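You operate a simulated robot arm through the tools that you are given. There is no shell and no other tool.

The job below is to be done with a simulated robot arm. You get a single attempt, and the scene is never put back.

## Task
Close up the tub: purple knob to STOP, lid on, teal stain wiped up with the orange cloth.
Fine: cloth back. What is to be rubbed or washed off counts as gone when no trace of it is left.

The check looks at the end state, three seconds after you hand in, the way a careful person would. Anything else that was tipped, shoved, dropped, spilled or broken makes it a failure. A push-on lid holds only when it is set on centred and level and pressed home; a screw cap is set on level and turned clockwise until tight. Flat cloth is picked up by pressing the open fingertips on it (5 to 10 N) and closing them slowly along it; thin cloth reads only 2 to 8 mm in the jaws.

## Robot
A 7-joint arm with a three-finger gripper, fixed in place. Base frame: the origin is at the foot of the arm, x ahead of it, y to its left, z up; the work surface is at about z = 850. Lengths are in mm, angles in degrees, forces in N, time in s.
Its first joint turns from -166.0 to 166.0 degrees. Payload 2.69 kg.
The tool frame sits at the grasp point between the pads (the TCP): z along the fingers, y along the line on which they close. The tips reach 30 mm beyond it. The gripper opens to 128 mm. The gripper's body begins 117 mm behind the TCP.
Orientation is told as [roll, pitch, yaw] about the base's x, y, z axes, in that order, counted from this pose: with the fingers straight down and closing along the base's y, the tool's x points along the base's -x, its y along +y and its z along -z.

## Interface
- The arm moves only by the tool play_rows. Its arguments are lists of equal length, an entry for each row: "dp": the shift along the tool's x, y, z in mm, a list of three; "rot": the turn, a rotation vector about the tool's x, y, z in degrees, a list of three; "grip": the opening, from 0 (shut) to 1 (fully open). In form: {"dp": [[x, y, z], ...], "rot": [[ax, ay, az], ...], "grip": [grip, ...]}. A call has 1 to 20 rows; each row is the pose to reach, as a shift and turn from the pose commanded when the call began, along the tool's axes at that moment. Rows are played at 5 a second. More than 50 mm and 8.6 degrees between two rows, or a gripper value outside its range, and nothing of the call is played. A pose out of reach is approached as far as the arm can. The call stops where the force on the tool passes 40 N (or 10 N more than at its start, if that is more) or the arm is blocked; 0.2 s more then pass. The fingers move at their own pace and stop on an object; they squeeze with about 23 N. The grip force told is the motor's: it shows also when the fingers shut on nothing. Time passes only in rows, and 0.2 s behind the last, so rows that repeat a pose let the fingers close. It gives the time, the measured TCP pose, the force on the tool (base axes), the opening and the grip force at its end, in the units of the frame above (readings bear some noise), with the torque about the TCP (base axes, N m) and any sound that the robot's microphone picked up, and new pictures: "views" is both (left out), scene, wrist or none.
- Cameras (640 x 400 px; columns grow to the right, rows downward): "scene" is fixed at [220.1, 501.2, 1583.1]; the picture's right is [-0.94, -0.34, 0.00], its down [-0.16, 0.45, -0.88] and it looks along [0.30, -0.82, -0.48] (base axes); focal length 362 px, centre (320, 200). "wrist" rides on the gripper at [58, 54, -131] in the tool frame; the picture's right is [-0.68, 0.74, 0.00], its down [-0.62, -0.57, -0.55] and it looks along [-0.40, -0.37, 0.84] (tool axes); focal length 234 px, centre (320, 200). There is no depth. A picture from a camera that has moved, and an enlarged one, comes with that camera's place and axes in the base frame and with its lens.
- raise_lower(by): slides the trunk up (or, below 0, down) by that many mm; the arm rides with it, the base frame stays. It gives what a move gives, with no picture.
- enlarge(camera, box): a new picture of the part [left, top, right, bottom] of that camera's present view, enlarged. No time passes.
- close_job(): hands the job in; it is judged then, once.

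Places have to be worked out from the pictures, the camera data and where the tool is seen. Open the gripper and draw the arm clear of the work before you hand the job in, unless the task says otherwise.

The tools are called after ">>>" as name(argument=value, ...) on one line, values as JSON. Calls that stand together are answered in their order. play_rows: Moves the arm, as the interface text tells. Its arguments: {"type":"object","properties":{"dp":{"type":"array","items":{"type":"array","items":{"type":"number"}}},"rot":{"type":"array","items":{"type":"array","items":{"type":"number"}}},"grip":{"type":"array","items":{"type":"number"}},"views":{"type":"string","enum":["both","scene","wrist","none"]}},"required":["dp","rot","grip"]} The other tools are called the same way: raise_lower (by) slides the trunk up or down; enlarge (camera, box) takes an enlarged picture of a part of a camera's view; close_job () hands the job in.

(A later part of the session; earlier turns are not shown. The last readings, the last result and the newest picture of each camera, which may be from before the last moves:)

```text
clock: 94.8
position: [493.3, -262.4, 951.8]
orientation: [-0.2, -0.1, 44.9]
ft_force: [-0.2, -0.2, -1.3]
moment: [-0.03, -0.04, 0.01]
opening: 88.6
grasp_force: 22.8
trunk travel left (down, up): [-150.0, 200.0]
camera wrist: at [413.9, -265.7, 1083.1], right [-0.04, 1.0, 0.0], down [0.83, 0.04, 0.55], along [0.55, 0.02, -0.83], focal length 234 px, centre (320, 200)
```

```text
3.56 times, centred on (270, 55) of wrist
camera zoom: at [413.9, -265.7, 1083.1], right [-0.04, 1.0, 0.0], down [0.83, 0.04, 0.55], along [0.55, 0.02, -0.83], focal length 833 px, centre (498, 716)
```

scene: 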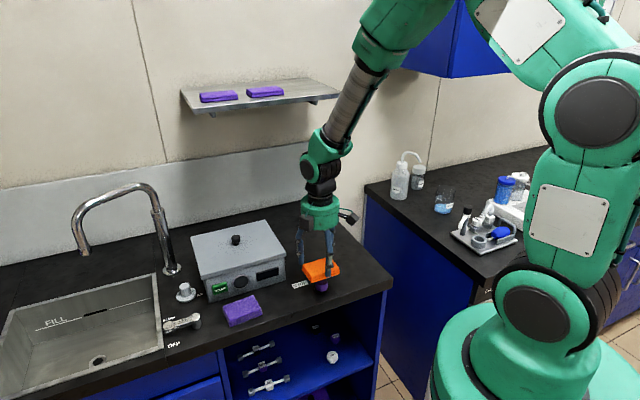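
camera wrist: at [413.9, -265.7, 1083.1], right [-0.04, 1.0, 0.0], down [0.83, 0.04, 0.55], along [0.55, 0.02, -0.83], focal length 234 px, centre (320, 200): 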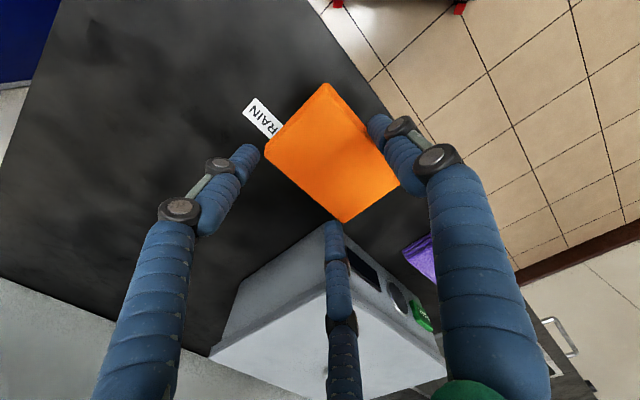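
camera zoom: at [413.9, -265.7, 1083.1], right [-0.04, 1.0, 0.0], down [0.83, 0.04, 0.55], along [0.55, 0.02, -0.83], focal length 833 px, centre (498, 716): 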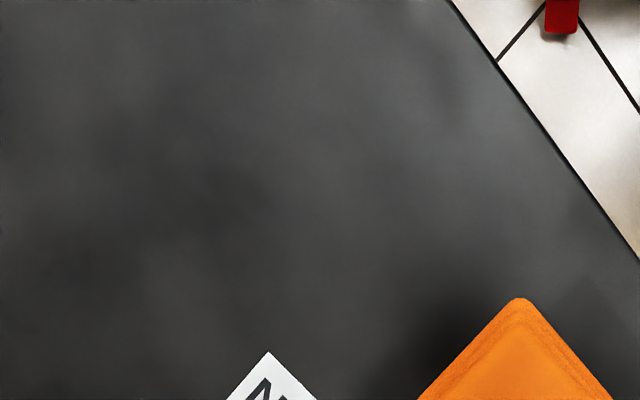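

The counter is clean and the DRAIN label hasn't moved. Now I'll carry the cloth back above its original place (centre a≈291, b≈-511.5).

>>> play_rows(dp=[[-15, 1, 0], [-35, 3, 0], [-55, 4.5, 0], [-75, 6, 0], [-95, 7.5, 0], [-112, 9, 0], [-122, 9.7, 0], [-125.1, 9.7, 0], [-125.1, 9.7, 0]], rot=[[0, 0, 0], [0, 0, 0], [0, 0, 0], [0, 0, 0], [0, 0, 0], [0, 0, 0], [0, 0, 0], [0, 0, 0], [0, 0, 0]], grip=[0.5, 0.5, 0.5, 0.5, 0.5, 0.5, 0.5, 0.5, 0.5])

>>> enlarge(camera="wrist", box=[180, 60, 460, 235])

>>> enlarge(camera="scene", box=[220, 230, 340, 330])

```text
clock: 96.8
position: [576.2, -166.6, 950.8]
orientation: [-0.2, 0.0, 45.0]
ft_force: [-0.2, 0.3, 0.3]
moment: [0.0, -0.02, -0.03]
opening: 88.7
grasp_force: 22.9
trunk travel left (down, up): [-150.0, 200.0]
camera wrist: at [496.0, -170.3, 1083.0], right [-0.04, 1.0, 0.0], down [0.83, 0.04, 0.55], along [0.55, 0.02, -0.83], focal length 234 px, centre (320, 200)
```

scene: 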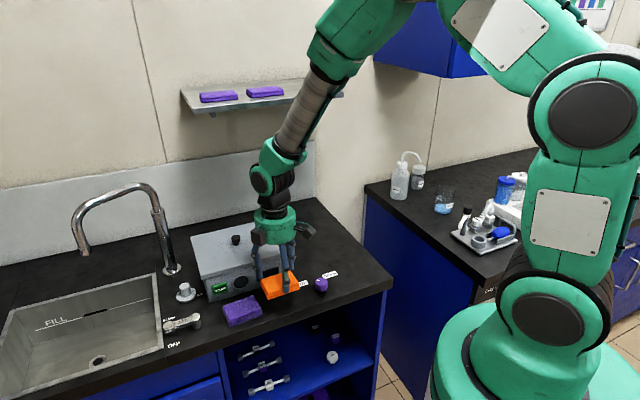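
wrist: 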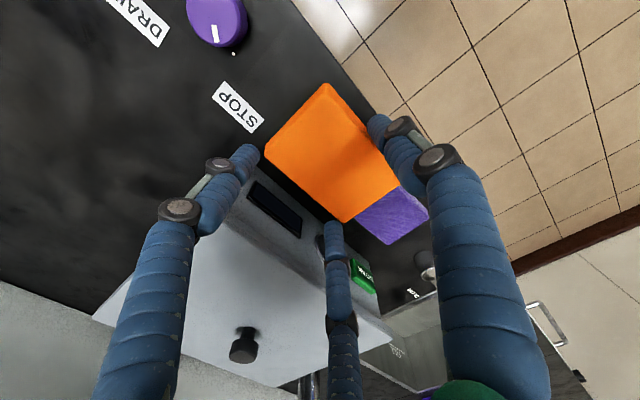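

```text
2.29 times, centred on (320, 148) of wrist
camera zoom: at [496.0, -170.3, 1083.0], right [-0.04, 1.0, 0.0], down [0.83, 0.04, 0.55], along [0.55, 0.02, -0.83], focal length 535 px, centre (320, 320)
```

zoom: 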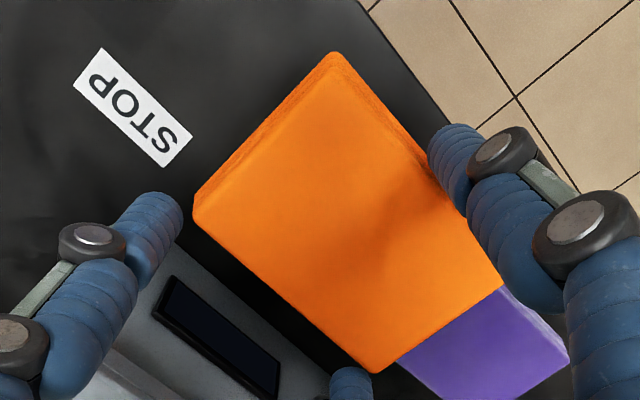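

```text
4.00 times, centred on (280, 280) of scene
camera zoom: at [220.1, 501.2, 1583.1], right [-0.94, -0.34, 0.0], down [-0.16, 0.45, -0.88], along [0.3, -0.82, -0.48], focal length 1447 px, centre (480, -120)
```

zoom: 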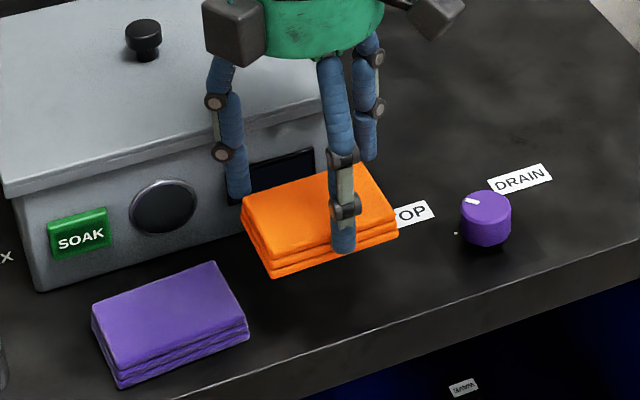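

The pad is above its original place and the purple cloth is undisturbed. I'll lower it to the counter.

>>> play_rows(dp=[[0, 0, 20], [0, 0, 40], [0, 0, 50], [0, 0, 55], [0, 0, 57.5], [0, 0, 59], [0, 0, 59.5]], rot=[[0, 0, 0], [0, 0, 0], [0, 0, 0], [0, 0, 0], [0, 0, 0], [0, 0, 0], [0, 0, 0]], grip=[0.5, 0.5, 0.5, 0.5, 0.5, 0.5, 0.5])

>>> enlarge(camera="scene", box=[220, 230, 340, 330])

>>> enlarge(camera="wrist", box=[180, 60, 460, 235])

```text
clock: 98.4
position: [577.3, -167.1, 892.9]
orientation: [-0.1, -0.2, 45.0]
ft_force: [0.7, 0.4, 0.0]
moment: [0.01, -0.03, -0.01]
opening: 88.2
grasp_force: 22.6
trunk travel left (down, up): [-150.0, 200.0]
camera wrist: at [496.3, -170.1, 1023.6], right [-0.04, 1.0, 0.0], down [0.83, 0.04, 0.55], along [0.55, 0.02, -0.83], focal length 234 px, centre (320, 200)
```

scene: 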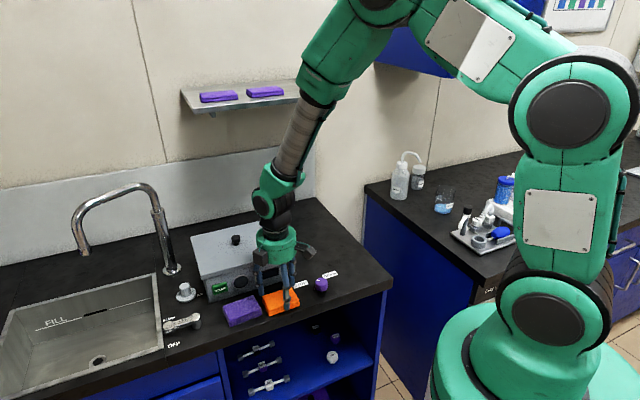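
wrist: 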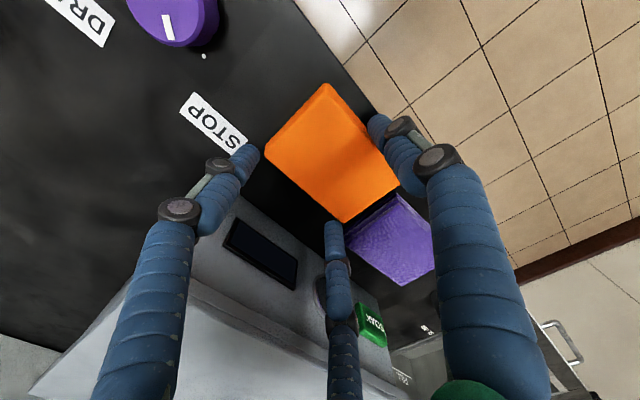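

```text
4.00 times, centred on (280, 280) of scene
camera zoom: at [220.1, 501.2, 1583.1], right [-0.94, -0.34, 0.0], down [-0.16, 0.45, -0.88], along [0.3, -0.82, -0.48], focal length 1447 px, centre (480, -120)
```

zoom: 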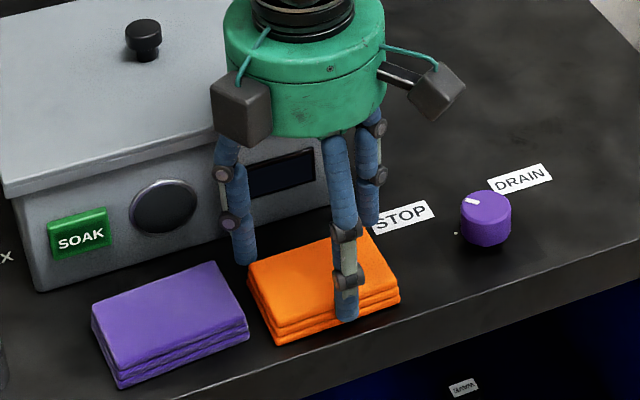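

```text
2.29 times, centred on (320, 148) of wrist
camera zoom: at [496.3, -170.1, 1023.6], right [-0.04, 1.0, 0.0], down [0.83, 0.04, 0.55], along [0.55, 0.02, -0.83], focal length 535 px, centre (320, 320)
```

zoom: 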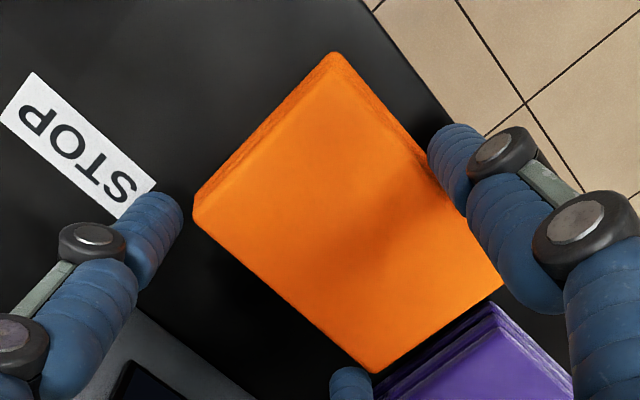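

The pad is within a couple of mm of its original spot, just about touching. I'll lower it the last mm, open just enough (staying clear of the purple cloth), and lift away.

>>> play_rows(dp=[[0, 0, 0.7], [0, 0, 0.7], [0, 0, 0.7], [0, 0, 0.7], [0, 0, 0.7], [0, 0, 0.7], [0, 0, -8], [0, 0, -20], [0, 0, -40], [0, 0, -70], [0, 0, -105], [0, 0, -145]], rot=[[0, 0, 0], [0, 0, 0], [0, 0, 0], [0, 0, 0], [0, 0, 0], [0, 0, 0], [0, 0, 0], [0, 0, 0], [0, 0, 0], [0, 0, 0], [0, 0, 0], [0, 0, 0]], grip=[0.5, 0.69, 0.72, 0.75, 0.78, 0.78, 0.78, 0.78, 0.78, 0.78, 0.78, 0.78])

>>> enlarge(camera="scene", box=[160, 200, 400, 350])

>>> enlarge(camera="wrist", box=[180, 20, 460, 195])

```text
clock: 101.0
position: [574.9, -166.1, 1037.8]
orientation: [0.0, 0.0, 45.0]
ft_force: [-0.6, -0.8, -0.2]
moment: [-0.02, 0.03, 0.03]
opening: 100.0
grasp_force: 0.1
trunk travel left (down, up): [-150.0, 200.0]
camera wrist: at [495.3, -169.3, 1168.4], right [-0.04, 1.0, 0.0], down [0.83, 0.04, 0.55], along [0.55, 0.02, -0.84], focal length 234 px, centre (320, 200)
```

scene: 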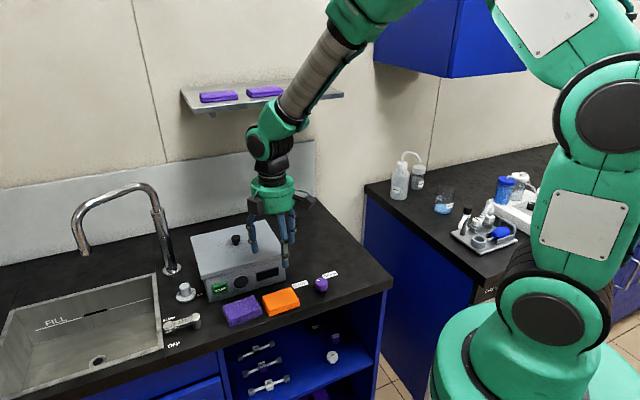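
wrist: 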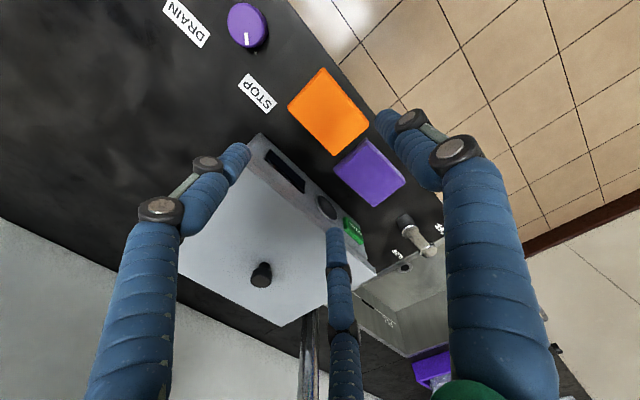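

```text
2.67 times, centred on (280, 275) of scene
camera zoom: at [220.1, 501.2, 1583.1], right [-0.94, -0.34, 0.0], down [-0.16, 0.45, -0.88], along [0.3, -0.82, -0.48], focal length 964 px, centre (427, 0)
```

zoom: 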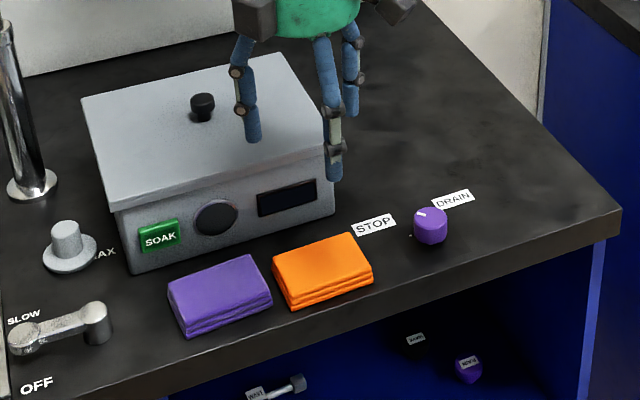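

```text
2.29 times, centred on (320, 108) of wrist
camera zoom: at [495.3, -169.3, 1168.4], right [-0.04, 1.0, 0.0], down [0.83, 0.04, 0.55], along [0.55, 0.02, -0.84], focal length 535 px, centre (320, 411)
```

zoom: 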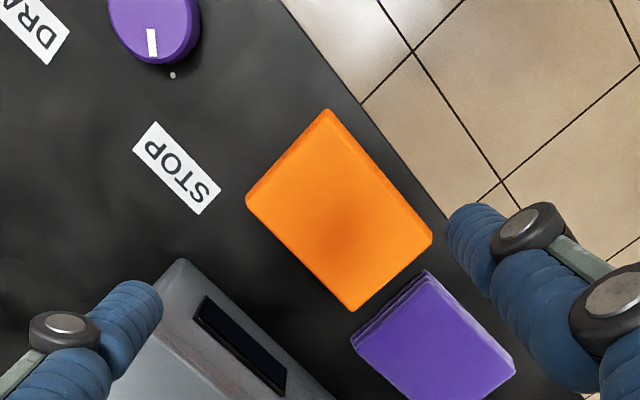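

The cloth is back in place and everything else looks undisturbed. I'll check the knob pointer and the lid fit closely once more.

>>> enlarge(camera="wrist", box=[200, 0, 300, 62])

>>> enlarge(camera="scene", box=[180, 215, 300, 305])

>>> enlarge(camera="scene", box=[295, 260, 355, 300])

```text
6.40 times, centred on (250, 31) of wrist
camera zoom: at [495.3, -169.3, 1168.4], right [-0.04, 1.0, 0.0], down [0.83, 0.04, 0.55], along [0.55, 0.02, -0.84], focal length 1499 px, centre (768, 1282)
```

zoom: 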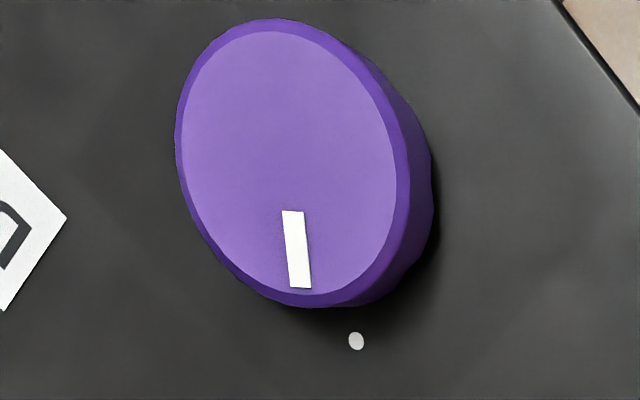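

```text
4.44 times, centred on (240, 260) of scene
camera zoom: at [220.1, 501.2, 1583.1], right [-0.94, -0.34, 0.0], down [-0.16, 0.45, -0.88], along [0.3, -0.82, -0.48], focal length 1608 px, centre (676, -67)
```

zoom: 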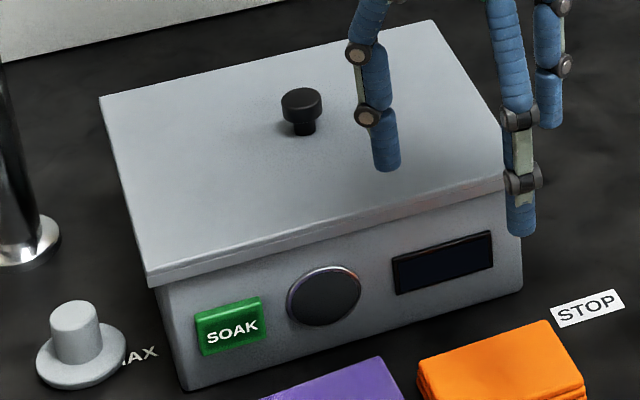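

```text
10.00 times, centred on (325, 280) of scene
camera zoom: at [220.1, 501.2, 1583.1], right [-0.94, -0.34, 0.0], down [-0.16, 0.45, -0.88], along [0.3, -0.82, -0.48], focal length 3617 px, centre (270, -600)
```

zoom: 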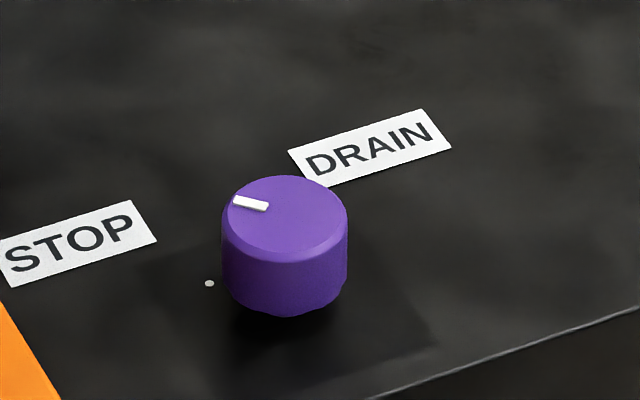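

The pointer is within about 3° of the STOP dot, and the lid sits flush. The "snap" came in a call where the fingers also shut quickly, so I'll rise and repeat that quick closing in free air to see whether the sound came from the fingers or from the lid.

>>> play_rows(dp=[[0, 0, -20], [0, 0, -40], [0, 0, -60], [0, 0, -60], [0, 0, -60], [0, 0, -60]], rot=[[0, 0, 0], [0, 0, 0], [0, 0, 0], [0, 0, 0], [0, 0, 0], [0, 0, 0]], grip=[0.6, 0.5, 0.5, 0.5, 0.3, 0.0], views="scene")

>>> enlarge(camera="scene", box=[180, 205, 300, 305])

```text
clock: 102.4
position: [575.3, -165.4, 1098.1]
orientation: [-0.2, -0.1, 45.0]
ft_force: [0.2, -0.5, -0.5]
moment: [0.0, -0.03, 0.0]
opening: 2.2
grasp_force: 23.3
trunk travel left (down, up): [-150.0, 200.0]
```

scene: 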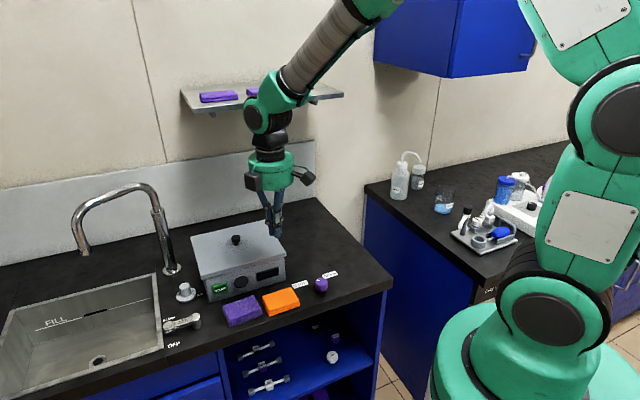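

```text
4.00 times, centred on (240, 255) of scene
camera zoom: at [220.1, 501.2, 1583.1], right [-0.94, -0.34, 0.0], down [-0.16, 0.45, -0.88], along [0.3, -0.82, -0.48], focal length 1447 px, centre (640, -20)
```

zoom: 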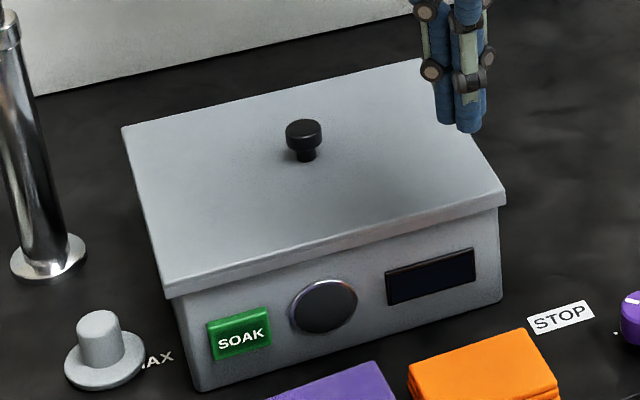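

Closing the fingers makes no sound, so the snap came from the lid. I think the lid may have shifted 1-2 mm since then, so I'll zoom in on its edges.

>>> enlarge(camera="scene", box=[190, 255, 250, 295])

>>> enlarge(camera="scene", box=[245, 240, 305, 280])

>>> enlarge(camera="scene", box=[185, 215, 245, 255])

```text
10.00 times, centred on (220, 275) of scene
camera zoom: at [220.1, 501.2, 1583.1], right [-0.94, -0.34, 0.0], down [-0.16, 0.45, -0.88], along [0.3, -0.82, -0.48], focal length 3617 px, centre (1320, -550)
```

zoom: 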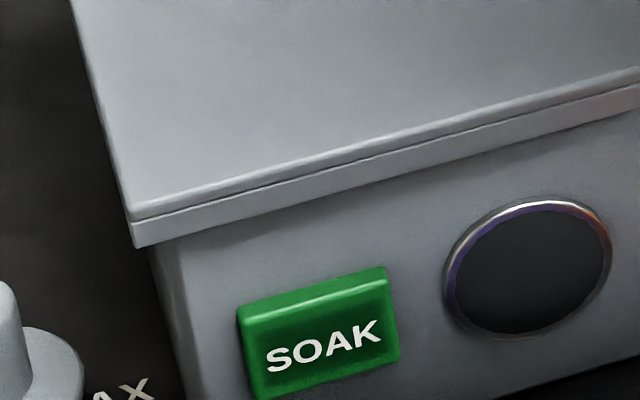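

```text
10.00 times, centred on (275, 260) of scene
camera zoom: at [220.1, 501.2, 1583.1], right [-0.94, -0.34, 0.0], down [-0.16, 0.45, -0.88], along [0.3, -0.82, -0.48], focal length 3617 px, centre (770, -400)
```

zoom: 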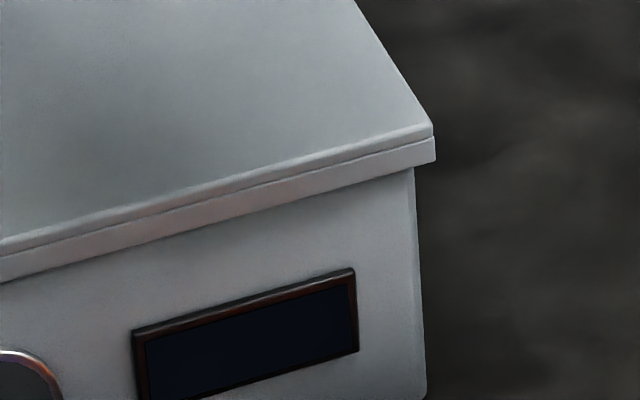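

```text
10.00 times, centred on (215, 235) of scene
camera zoom: at [220.1, 501.2, 1583.1], right [-0.94, -0.34, 0.0], down [-0.16, 0.45, -0.88], along [0.3, -0.82, -0.48], focal length 3617 px, centre (1370, -150)
```

zoom: 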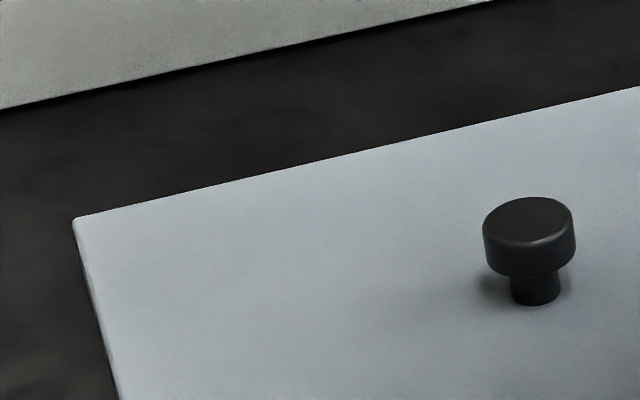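

The lid's skirt is over the rim all round, but a finger may have brushed the front of the lid while I was turning over the cloth. I'll go back over the lid knob to check that the lid is really latched.

>>> play_rows(dp=[[-10, -20, 0], [-20, -45, 0], [-30, -70, 0], [-40, -95, 0], [-50, -120, 0], [-60, -143, 0], [-70, -163.3, 0], [-70, -163.3, 25], [-70, -163.3, 50], [-70, -163.3, 50]], rot=[[0, 0, 0], [0, 0, 0], [0, 0, 0], [0, 0, 0], [0, 0, 0], [0, 0, 0], [0, 0, 0], [0, 0, 0], [0, 0, 0], [0, 0, 0]], grip=[0.2, 0.4, 0.5, 0.5, 0.5, 0.5, 0.5, 0.5, 0.5, 0.5])

>>> enlarge(camera="wrist", box=[220, 80, 420, 205])

```text
clock: 104.6
position: [741.7, -233.0, 1047.1]
orientation: [-0.3, -0.1, 45.0]
ft_force: [0.1, 0.8, 0.2]
moment: [0.0, 0.01, -0.01]
opening: 63.9
grasp_force: 0.1
trunk travel left (down, up): [-150.0, 200.0]
camera wrist: at [662.0, -235.9, 1177.6], right [-0.04, 1.0, 0.0], down [0.83, 0.04, 0.55], along [0.55, 0.02, -0.83], focal length 234 px, centre (320, 200)
```

scene: 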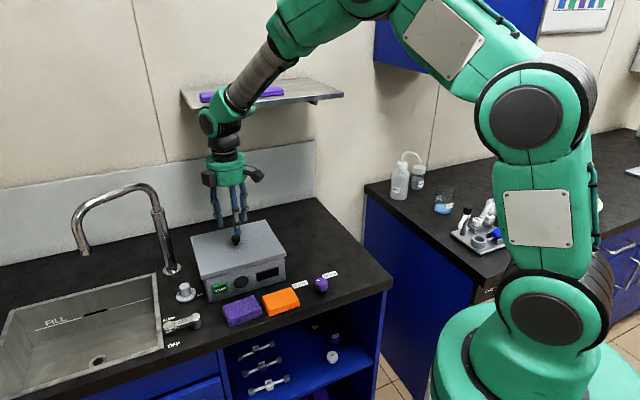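
wrist: 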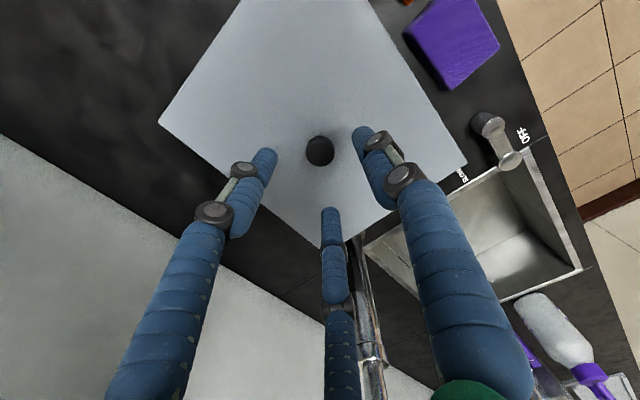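

```text
3.20 times, centred on (320, 142) of wrist
camera zoom: at [662.0, -235.9, 1177.6], right [-0.04, 1.0, 0.0], down [0.83, 0.04, 0.55], along [0.55, 0.02, -0.83], focal length 749 px, centre (320, 384)
```

zoom: 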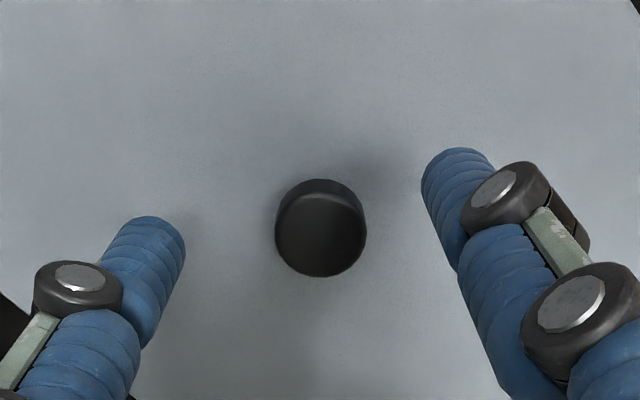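

The knob and lid corners show the lid now about 3 mm off toward +x, so it is loose rather than latched. I'll regrip the knob, re-centre the lid and press it home properly, opening the fingers before moving up this time.

>>> play_rows(dp=[[0.2, 0.8, 15], [0.2, 0.8, 30], [0.2, 0.8, 45], [0.2, 0.8, 55], [0.2, 0.8, 55], [0.2, 0.8, 55], [0.2, 0.8, 55], [0.2, 0.8, 55]], rot=[[0, 0, 0], [0, 0, 0], [0, 0, 0], [0, 0, 0], [0, 0, 0], [0, 0, 0], [0, 0, 0], [0, 0, 0]], grip=[0.5, 0.5, 0.5, 0.5, 0.4, 0.3, 0.15, 0.1], views="none")

```text
clock: 106.4
position: [741.2, -231.2, 992.5]
orientation: [-0.1, -0.1, 45.1]
ft_force: [-0.9, -0.5, -0.2]
moment: [0.0, 0.07, 0.01]
opening: 24.8
grasp_force: 22.7
trunk travel left (down, up): [-150.0, 200.0]
heard: snap
```

I heard another snap as I gripped the knob. I'll do a gentle tug test (up to 1.2 mm) to see whether the lid is now held to the tub.

>>> play_rows(dp=[[0, 0, -0.6], [0, 0, -1.2], [0, 0, -1.2]], rot=[[0, 0, 0], [0, 0, 0], [0, 0, 0]], grip=[0.1, 0.1, 0.1])

>>> enlarge(camera="scene", box=[180, 205, 300, 305])

```text
clock: 107.2
position: [741.3, -231.0, 993.5]
orientation: [-0.2, -0.1, 45.0]
ft_force: [0.4, -0.1, 1.1]
moment: [-0.01, -0.03, 0.0]
opening: 24.5
grasp_force: 23.0
trunk travel left (down, up): [-150.0, 200.0]
camera wrist: at [660.6, -236.0, 1124.7], right [-0.04, 1.0, 0.0], down [0.83, 0.04, 0.55], along [0.55, 0.02, -0.83], focal length 234 px, centre (320, 200)
```

scene: 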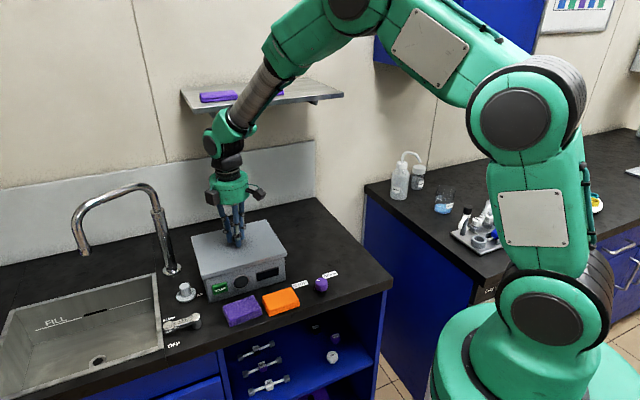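
wrist: 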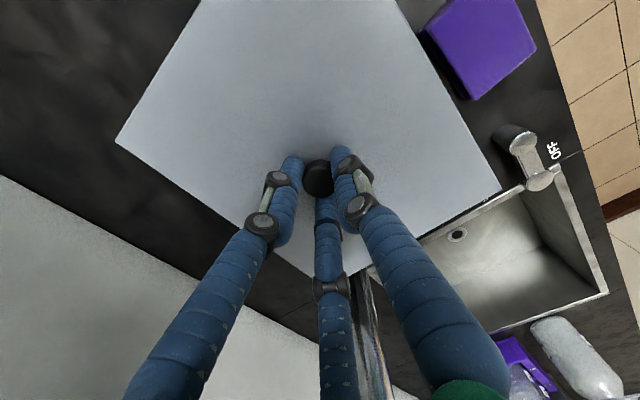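

```text
4.00 times, centred on (240, 255) of scene
camera zoom: at [220.1, 501.2, 1583.1], right [-0.94, -0.34, 0.0], down [-0.16, 0.45, -0.88], along [0.3, -0.82, -0.48], focal length 1447 px, centre (640, -20)
```

zoom: 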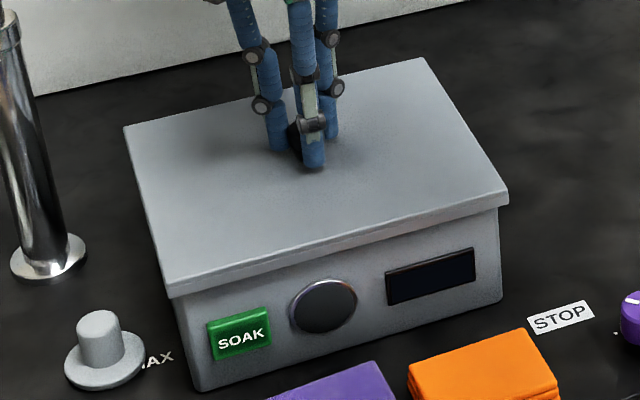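

The tug gave no clear load yet. I'll raise 1.5 mm more and read the force again.

>>> play_rows(dp=[[0, 0, -0.8], [0, 0, -1.5], [0, 0, -1.5], [0, 0, -1.5]], rot=[[0, 0, 0], [0, 0, 0], [0, 0, 0], [0, 0, 0]], grip=[0.1, 0.1, 0.1, 0.1], views="none")

```text
clock: 108.2
position: [741.6, -232.0, 996.1]
orientation: [-0.2, -0.1, 45.0]
ft_force: [-0.8, 0.1, -1.9]
moment: [-0.02, 0.01, 0.04]
opening: 24.5
grasp_force: 22.9
trunk travel left (down, up): [-150.0, 200.0]
```

The lid came up freely, so it isn't latched. I'll lower it again at the centred position found earlier (1.2 mm toward the front) and press step by step, listening.

>>> play_rows(dp=[[0, 0.6, 0], [0, 1.2, 0], [0, 1.2, 1.5], [0, 1.2, 3], [0, 1.2, 4]], rot=[[0, 0, 0], [0, 0, 0], [0, 0, 0], [0, 0, 0], [0, 0, 0]], grip=[0.1, 0.1, 0.1, 0.1, 0.1], views="none")

```text
clock: 109.4
position: [739.3, -231.5, 992.4]
orientation: [-0.3, -0.1, 45.0]
ft_force: [-2.4, -0.3, 4.4]
moment: [0.02, 0.18, -0.02]
opening: 24.6
grasp_force: 22.6
trunk travel left (down, up): [-150.0, 200.0]
```

Contact is at 992.4 with 4 N. I'll press 2.5 mm further and listen.

>>> play_rows(dp=[[0, 0, 0.7], [0, 0, 1.3], [0, 0, 1.9], [0, 0, 2.4], [0, 0, 2.4]], rot=[[0, 0, 0], [0, 0, 0], [0, 0, 0], [0, 0, 0], [0, 0, 0]], grip=[0.1, 0.1, 0.1, 0.1, 0.1], views="none")

```text
clock: 110.6
position: [740.2, -230.9, 992.7]
orientation: [-0.4, -0.3, 45.0]
ft_force: [-1.3, -0.8, 32.8]
moment: [0.05, 0.07, 0.01]
opening: 24.7
grasp_force: 23.2
trunk travel left (down, up): [-150.0, 200.0]
```

The lid is on a firm stop at 33 N and no snap was heard. I'll increase the push a little more in steps.

>>> play_rows(dp=[[0, 0, 0.4], [0, 0, 0.7], [0, 0, 0.7]], rot=[[0, 0, 0], [0, 0, 0], [0, 0, 0]], grip=[0.1, 0.1, 0.1], views="none")

```text
clock: 111.4
position: [739.5, -231.5, 990.8]
orientation: [-0.3, -0.1, 45.1]
ft_force: [7.1, -5.2, 30.4]
moment: [-0.08, -0.16, -0.03]
opening: 24.4
grasp_force: 23.0
trunk travel left (down, up): [-150.0, 200.0]
```

The fingers slipped on the knob at about 33 N. I'll back off 3.2 mm with the grip kept and see whether the lid resists a slight pull.

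>>> play_rows(dp=[[0, 0, -1], [0, 0, -2], [0, 0, -3.2], [0, 0, -3.2]], rot=[[0, 0, 0], [0, 0, 0], [0, 0, 0], [0, 0, 0]], grip=[0.1, 0.1, 0.1, 0.1], views="none")

```text
clock: 112.4
position: [739.6, -231.5, 989.4]
orientation: [0.0, 0.0, 45.0]
ft_force: [15.7, -8.5, 0.5]
moment: [-0.11, -0.4, -0.02]
opening: 24.3
grasp_force: 22.8
trunk travel left (down, up): [-150.0, 200.0]
```

The lid seems to have dropped level into its seat, with a side force showing the seat is about 1.5 mm further back. I'll shift back to relieve it and look.

>>> play_rows(dp=[[0, -0.7, 0], [0, -1.4, 0], [0, -1.4, 0]], rot=[[0, 0, 0], [0, 0, 0], [0, 0, 0]], grip=[0.1, 0.1, 0.1])

>>> enlarge(camera="scene", box=[180, 205, 300, 305])

>>> enlarge(camera="scene", box=[190, 255, 250, 295])

>>> enlarge(camera="scene", box=[245, 240, 305, 280])

```text
clock: 113.2
position: [740.4, -232.8, 991.4]
orientation: [0.1, 0.1, 45.0]
ft_force: [-0.1, 0.6, -1.8]
moment: [0.02, -0.01, 0.03]
opening: 24.3
grasp_force: 23.0
trunk travel left (down, up): [-150.0, 200.0]
camera wrist: at [659.9, -235.5, 1121.9], right [-0.04, 1.0, 0.0], down [0.84, 0.04, 0.55], along [0.55, 0.02, -0.84], focal length 234 px, centre (320, 200)
```

scene: 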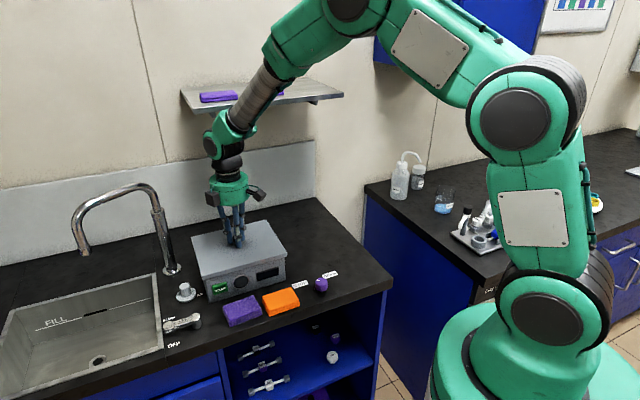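
wrist: 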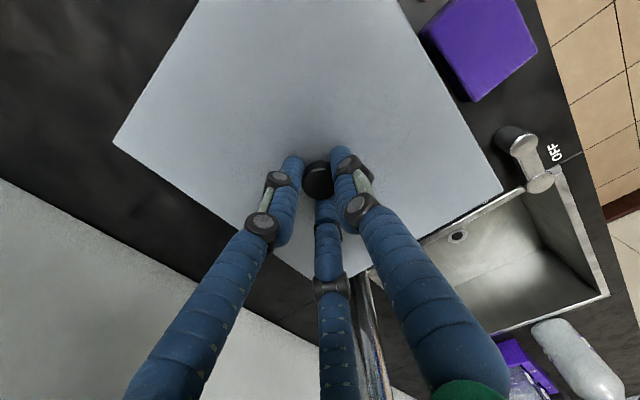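

```text
4.00 times, centred on (240, 255) of scene
camera zoom: at [220.1, 501.2, 1583.1], right [-0.94, -0.34, 0.0], down [-0.16, 0.45, -0.88], along [0.3, -0.82, -0.48], focal length 1447 px, centre (640, -20)
```

zoom: 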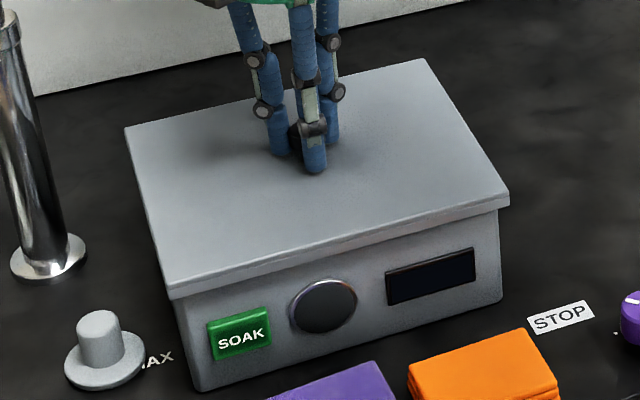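

```text
10.00 times, centred on (220, 275) of scene
camera zoom: at [220.1, 501.2, 1583.1], right [-0.94, -0.34, 0.0], down [-0.16, 0.45, -0.88], along [0.3, -0.82, -0.48], focal length 3617 px, centre (1320, -550)
```

zoom: 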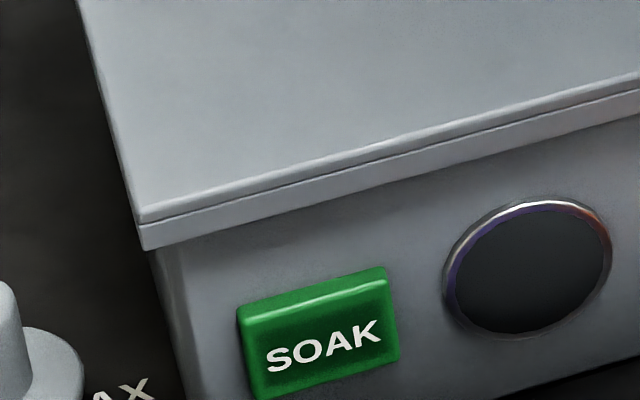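

```text
10.00 times, centred on (275, 260) of scene
camera zoom: at [220.1, 501.2, 1583.1], right [-0.94, -0.34, 0.0], down [-0.16, 0.45, -0.88], along [0.3, -0.82, -0.48], focal length 3617 px, centre (770, -400)
```

zoom: 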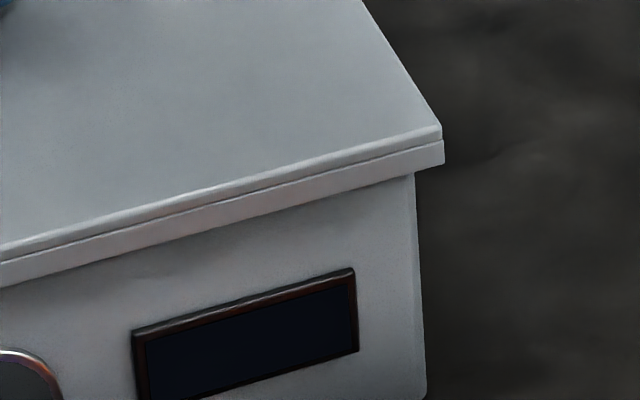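

The hand is level now and side forces are nil, so this is the true seat position. I'll press down here in small steps and listen for the snap.

>>> play_rows(dp=[[0, 0, 0.8], [0, 0, 1.6], [0, 0, 2.4], [0, 0, 3.2], [0, 0, 3.8], [0, 0, 3.8]], rot=[[0, 0, 0], [0, 0, 0], [0, 0, 0], [0, 0, 0], [0, 0, 0], [0, 0, 0]], grip=[0.1, 0.1, 0.1, 0.1, 0.1, 0.1], views="none")

```text
clock: 114.6
position: [739.5, -233.1, 990.8]
orientation: [-0.3, 0.0, 44.9]
ft_force: [-5.4, 2.7, 18.9]
moment: [0.09, 0.15, -0.01]
opening: 23.9
grasp_force: 23.3
trunk travel left (down, up): [-150.0, 200.0]
```

It's 19 N now. I'll push to about 30 N, hold briefly, and then open the fingers without pulling up.

>>> play_rows(dp=[[0, 0, 0.6], [0, 0, 1.1], [0, 0, 1.1], [0, 0, 1.1]], rot=[[0, 0, 0], [0, 0, 0], [0, 0, 0], [0, 0, 0]], grip=[0.1, 0.1, 0.1, 0.1], views="none")

```text
clock: 115.6
position: [741.0, -232.2, 989.7]
orientation: [-0.3, -0.2, 44.9]
ft_force: [1.2, 0.5, 30.8]
moment: [-0.02, 0.03, -0.02]
opening: 24.5
grasp_force: 23.3
trunk travel left (down, up): [-150.0, 200.0]
```

It's 31 N, level and without side load. I'll ease the push off by 2.6 mm as a separate call to see when a snap occurs.

>>> play_rows(dp=[[0, 0, -1.3], [0, 0, -2.6], [0, 0, -2.6]], rot=[[0, 0, 0], [0, 0, 0], [0, 0, 0]], grip=[0.1, 0.1, 0.1], views="none")

```text
clock: 116.4
position: [741.5, -233.1, 988.7]
orientation: [-0.1, -0.2, 45.0]
ft_force: [7.1, -1.9, 13.8]
moment: [0.0, -0.21, 0.02]
opening: 24.3
grasp_force: 23.0
trunk travel left (down, up): [-150.0, 200.0]
```

Still 14 N of push and no snap. I'll ease off 1.5 mm more and then open the fingers in place.

>>> play_rows(dp=[[0, 0, -1], [0, 0, -1.5], [0, 0, -1.5]], rot=[[0, 0, 0], [0, 0, 0], [0, 0, 0]], grip=[0.1, 0.1, 0.1], views="none")

>>> play_rows(dp=[[0, 0, 0], [0, 0, 0], [0, 0, 0], [0, 0, 0]], rot=[[0, 0, 0], [0, 0, 0], [0, 0, 0], [0, 0, 0]], grip=[0.25, 0.4, 0.5, 0.5], views="none")

```text
clock: 117.2
position: [739.8, -232.3, 990.1]
orientation: [0.0, 0.0, 45.1]
ft_force: [-0.4, -0.1, -2.9]
moment: [0.0, 0.01, 0.02]
opening: 24.3
grasp_force: 23.3
trunk travel left (down, up): [-150.0, 200.0]
```

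```text
clock: 118.2
position: [739.7, -232.6, 990.9]
orientation: [-0.2, -0.1, 44.9]
ft_force: [-0.1, 0.0, 0.3]
moment: [0.02, 0.03, -0.02]
opening: 64.3
grasp_force: 0.1
trunk travel left (down, up): [-150.0, 200.0]
heard: snap
```

The snap came on release, just as before, so the lid latches when let go after being pressed. I'll rise straight up and check the lid's position.

>>> play_rows(dp=[[0, 0, -15], [0, 0, -35], [0, 0, -55], [0, 0, -55]], rot=[[0, 0, 0], [0, 0, 0], [0, 0, 0], [0, 0, 0]], grip=[0.5, 0.5, 0.5, 0.5])

>>> enlarge(camera="scene", box=[190, 255, 250, 295])

>>> enlarge(camera="scene", box=[245, 240, 305, 280])

>>> enlarge(camera="wrist", box=[220, 80, 420, 205])

```text
clock: 119.2
position: [740.0, -230.7, 1047.1]
orientation: [-0.2, -0.1, 45.0]
ft_force: [-0.2, -0.1, 0.6]
moment: [-0.05, -0.01, 0.02]
opening: 63.8
grasp_force: 0.1
trunk travel left (down, up): [-150.0, 200.0]
camera wrist: at [660.2, -235.7, 1177.7], right [-0.04, 1.0, 0.0], down [0.83, 0.04, 0.55], along [0.55, 0.02, -0.83], focal length 234 px, centre (320, 200)
```

scene: 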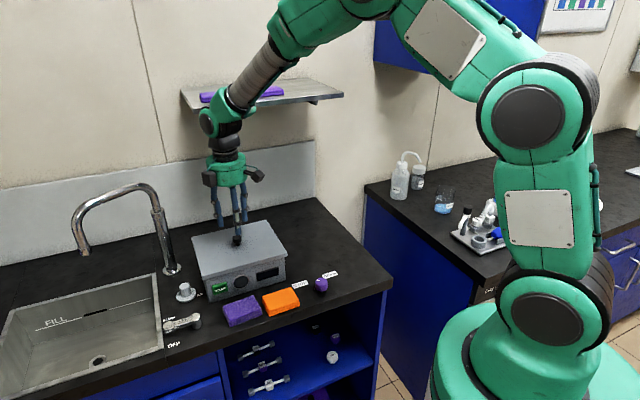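
wrist: 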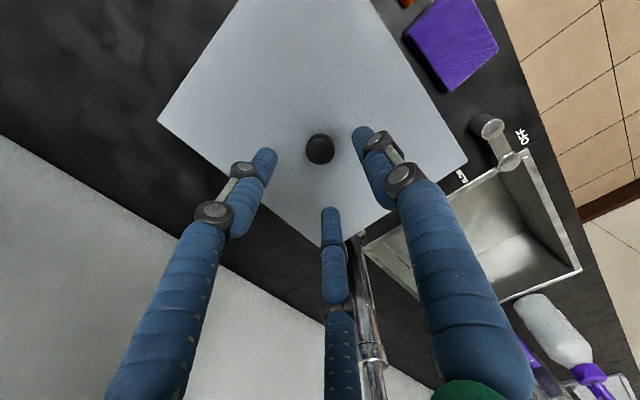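

```text
10.00 times, centred on (220, 275) of scene
camera zoom: at [220.1, 501.2, 1583.1], right [-0.94, -0.34, 0.0], down [-0.16, 0.45, -0.88], along [0.3, -0.82, -0.48], focal length 3617 px, centre (1320, -550)
```

zoom: 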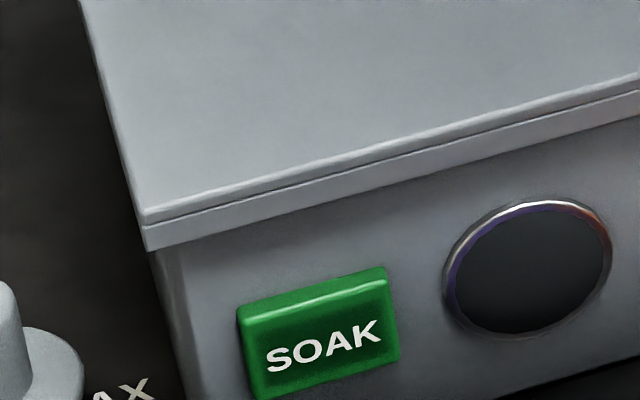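

```text
10.00 times, centred on (275, 260) of scene
camera zoom: at [220.1, 501.2, 1583.1], right [-0.94, -0.34, 0.0], down [-0.16, 0.45, -0.88], along [0.3, -0.82, -0.48], focal length 3617 px, centre (770, -400)
```

zoom: 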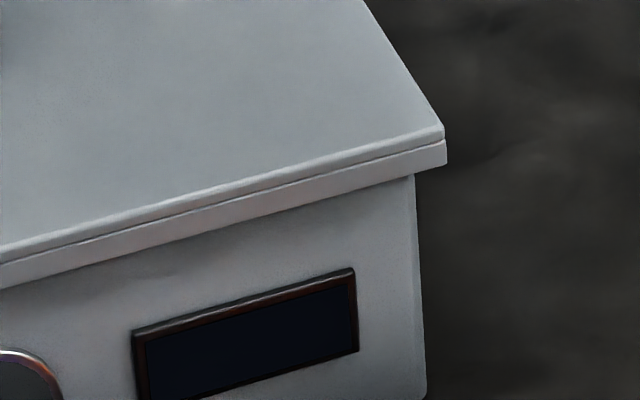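

```text
3.20 times, centred on (320, 142) of wrist
camera zoom: at [660.2, -235.7, 1177.7], right [-0.04, 1.0, 0.0], down [0.83, 0.04, 0.55], along [0.55, 0.02, -0.83], focal length 749 px, centre (320, 384)
```

zoom: 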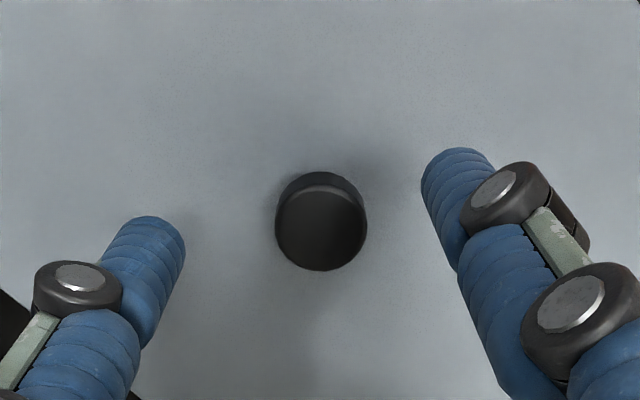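

The lid is back at the well-centred position (edges match the earlier good placement). I'll press once more from above with a closed fist, about 30 N, to make sure it is fully home.

>>> play_rows(dp=[[0, 0, 0], [0, 0, 0], [0, 0, 15], [0, 0, 30], [0, 0, 38], [0, 0, 40], [0, 0, 41], [0, 0, 42]], rot=[[0, 0, 0], [0, 0, 0], [0, 0, 0], [0, 0, 0], [0, 0, 0], [0, 0, 0], [0, 0, 0], [0, 0, 0]], grip=[0.2, 0, 0, 0, 0, 0, 0, 0], views="none")

```text
clock: 121.1
position: [741.8, -232.7, 1009.1]
orientation: [-0.5, -0.2, 45.0]
ft_force: [-4.1, 1.9, 13.5]
moment: [0.15, 0.23, -0.01]
opening: 1.8
grasp_force: 22.9
trunk travel left (down, up): [-150.0, 200.0]
stopped in row 8: the force on the tool passed its limit at 41 N (the readings are from after the stop); the commanded pose is now the measured one
```

The press reached 41 N on a firm stop. I'll rise straight up and check that the lid hasn't shifted.

>>> play_rows(dp=[[0, 0, -5], [0, 0, -20], [0, 0, -45], [0, 0, -80], [0, 0, -80]], rot=[[0, 0, 0], [0, 0, 0], [0, 0, 0], [0, 0, 0], [0, 0, 0]], grip=[0, 0, 0, 0, 0])

>>> enlarge(camera="scene", box=[190, 255, 250, 295])

>>> enlarge(camera="scene", box=[245, 240, 305, 280])

>>> enlarge(camera="scene", box=[185, 215, 245, 255])

```text
clock: 122.3
position: [741.2, -232.1, 1088.3]
orientation: [-0.4, -0.2, 45.0]
ft_force: [-0.5, 0.1, 1.0]
moment: [-0.02, -0.04, 0.02]
opening: 2.6
grasp_force: 23.0
trunk travel left (down, up): [-150.0, 200.0]
camera wrist: at [660.4, -235.8, 1218.7], right [-0.04, 1.0, 0.0], down [0.83, 0.04, 0.55], along [0.55, 0.02, -0.83], focal length 234 px, centre (320, 200)
```

scene: 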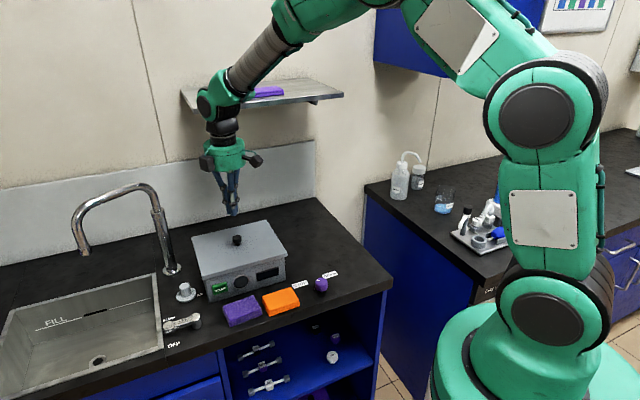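
wrist: 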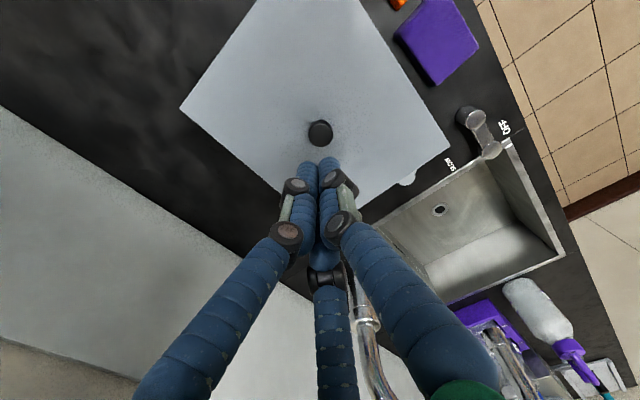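

```text
10.00 times, centred on (220, 275) of scene
camera zoom: at [220.1, 501.2, 1583.1], right [-0.94, -0.34, 0.0], down [-0.16, 0.45, -0.88], along [0.3, -0.82, -0.48], focal length 3617 px, centre (1320, -550)
```

zoom: 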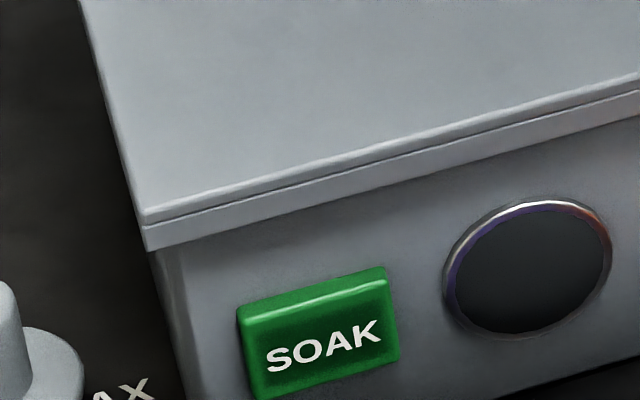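

```text
10.00 times, centred on (275, 260) of scene
camera zoom: at [220.1, 501.2, 1583.1], right [-0.94, -0.34, 0.0], down [-0.16, 0.45, -0.88], along [0.3, -0.82, -0.48], focal length 3617 px, centre (770, -400)
```

zoom: 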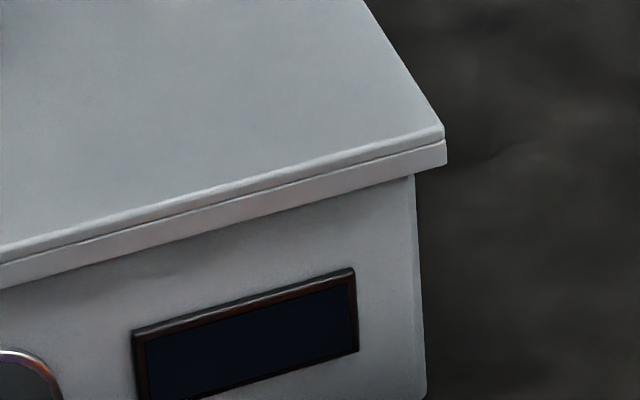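

```text
10.00 times, centred on (215, 235) of scene
camera zoom: at [220.1, 501.2, 1583.1], right [-0.94, -0.34, 0.0], down [-0.16, 0.45, -0.88], along [0.3, -0.82, -0.48], focal length 3617 px, centre (1370, -150)
```

zoom: 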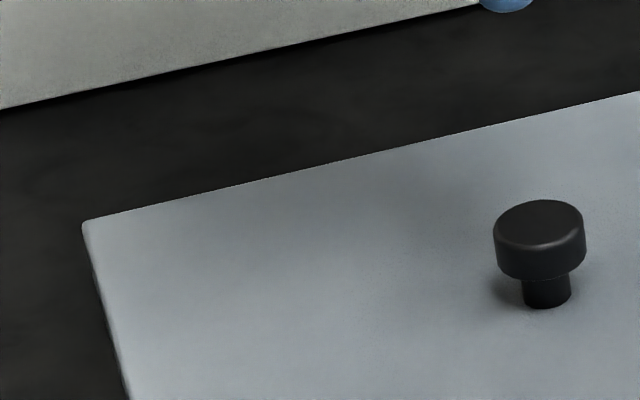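

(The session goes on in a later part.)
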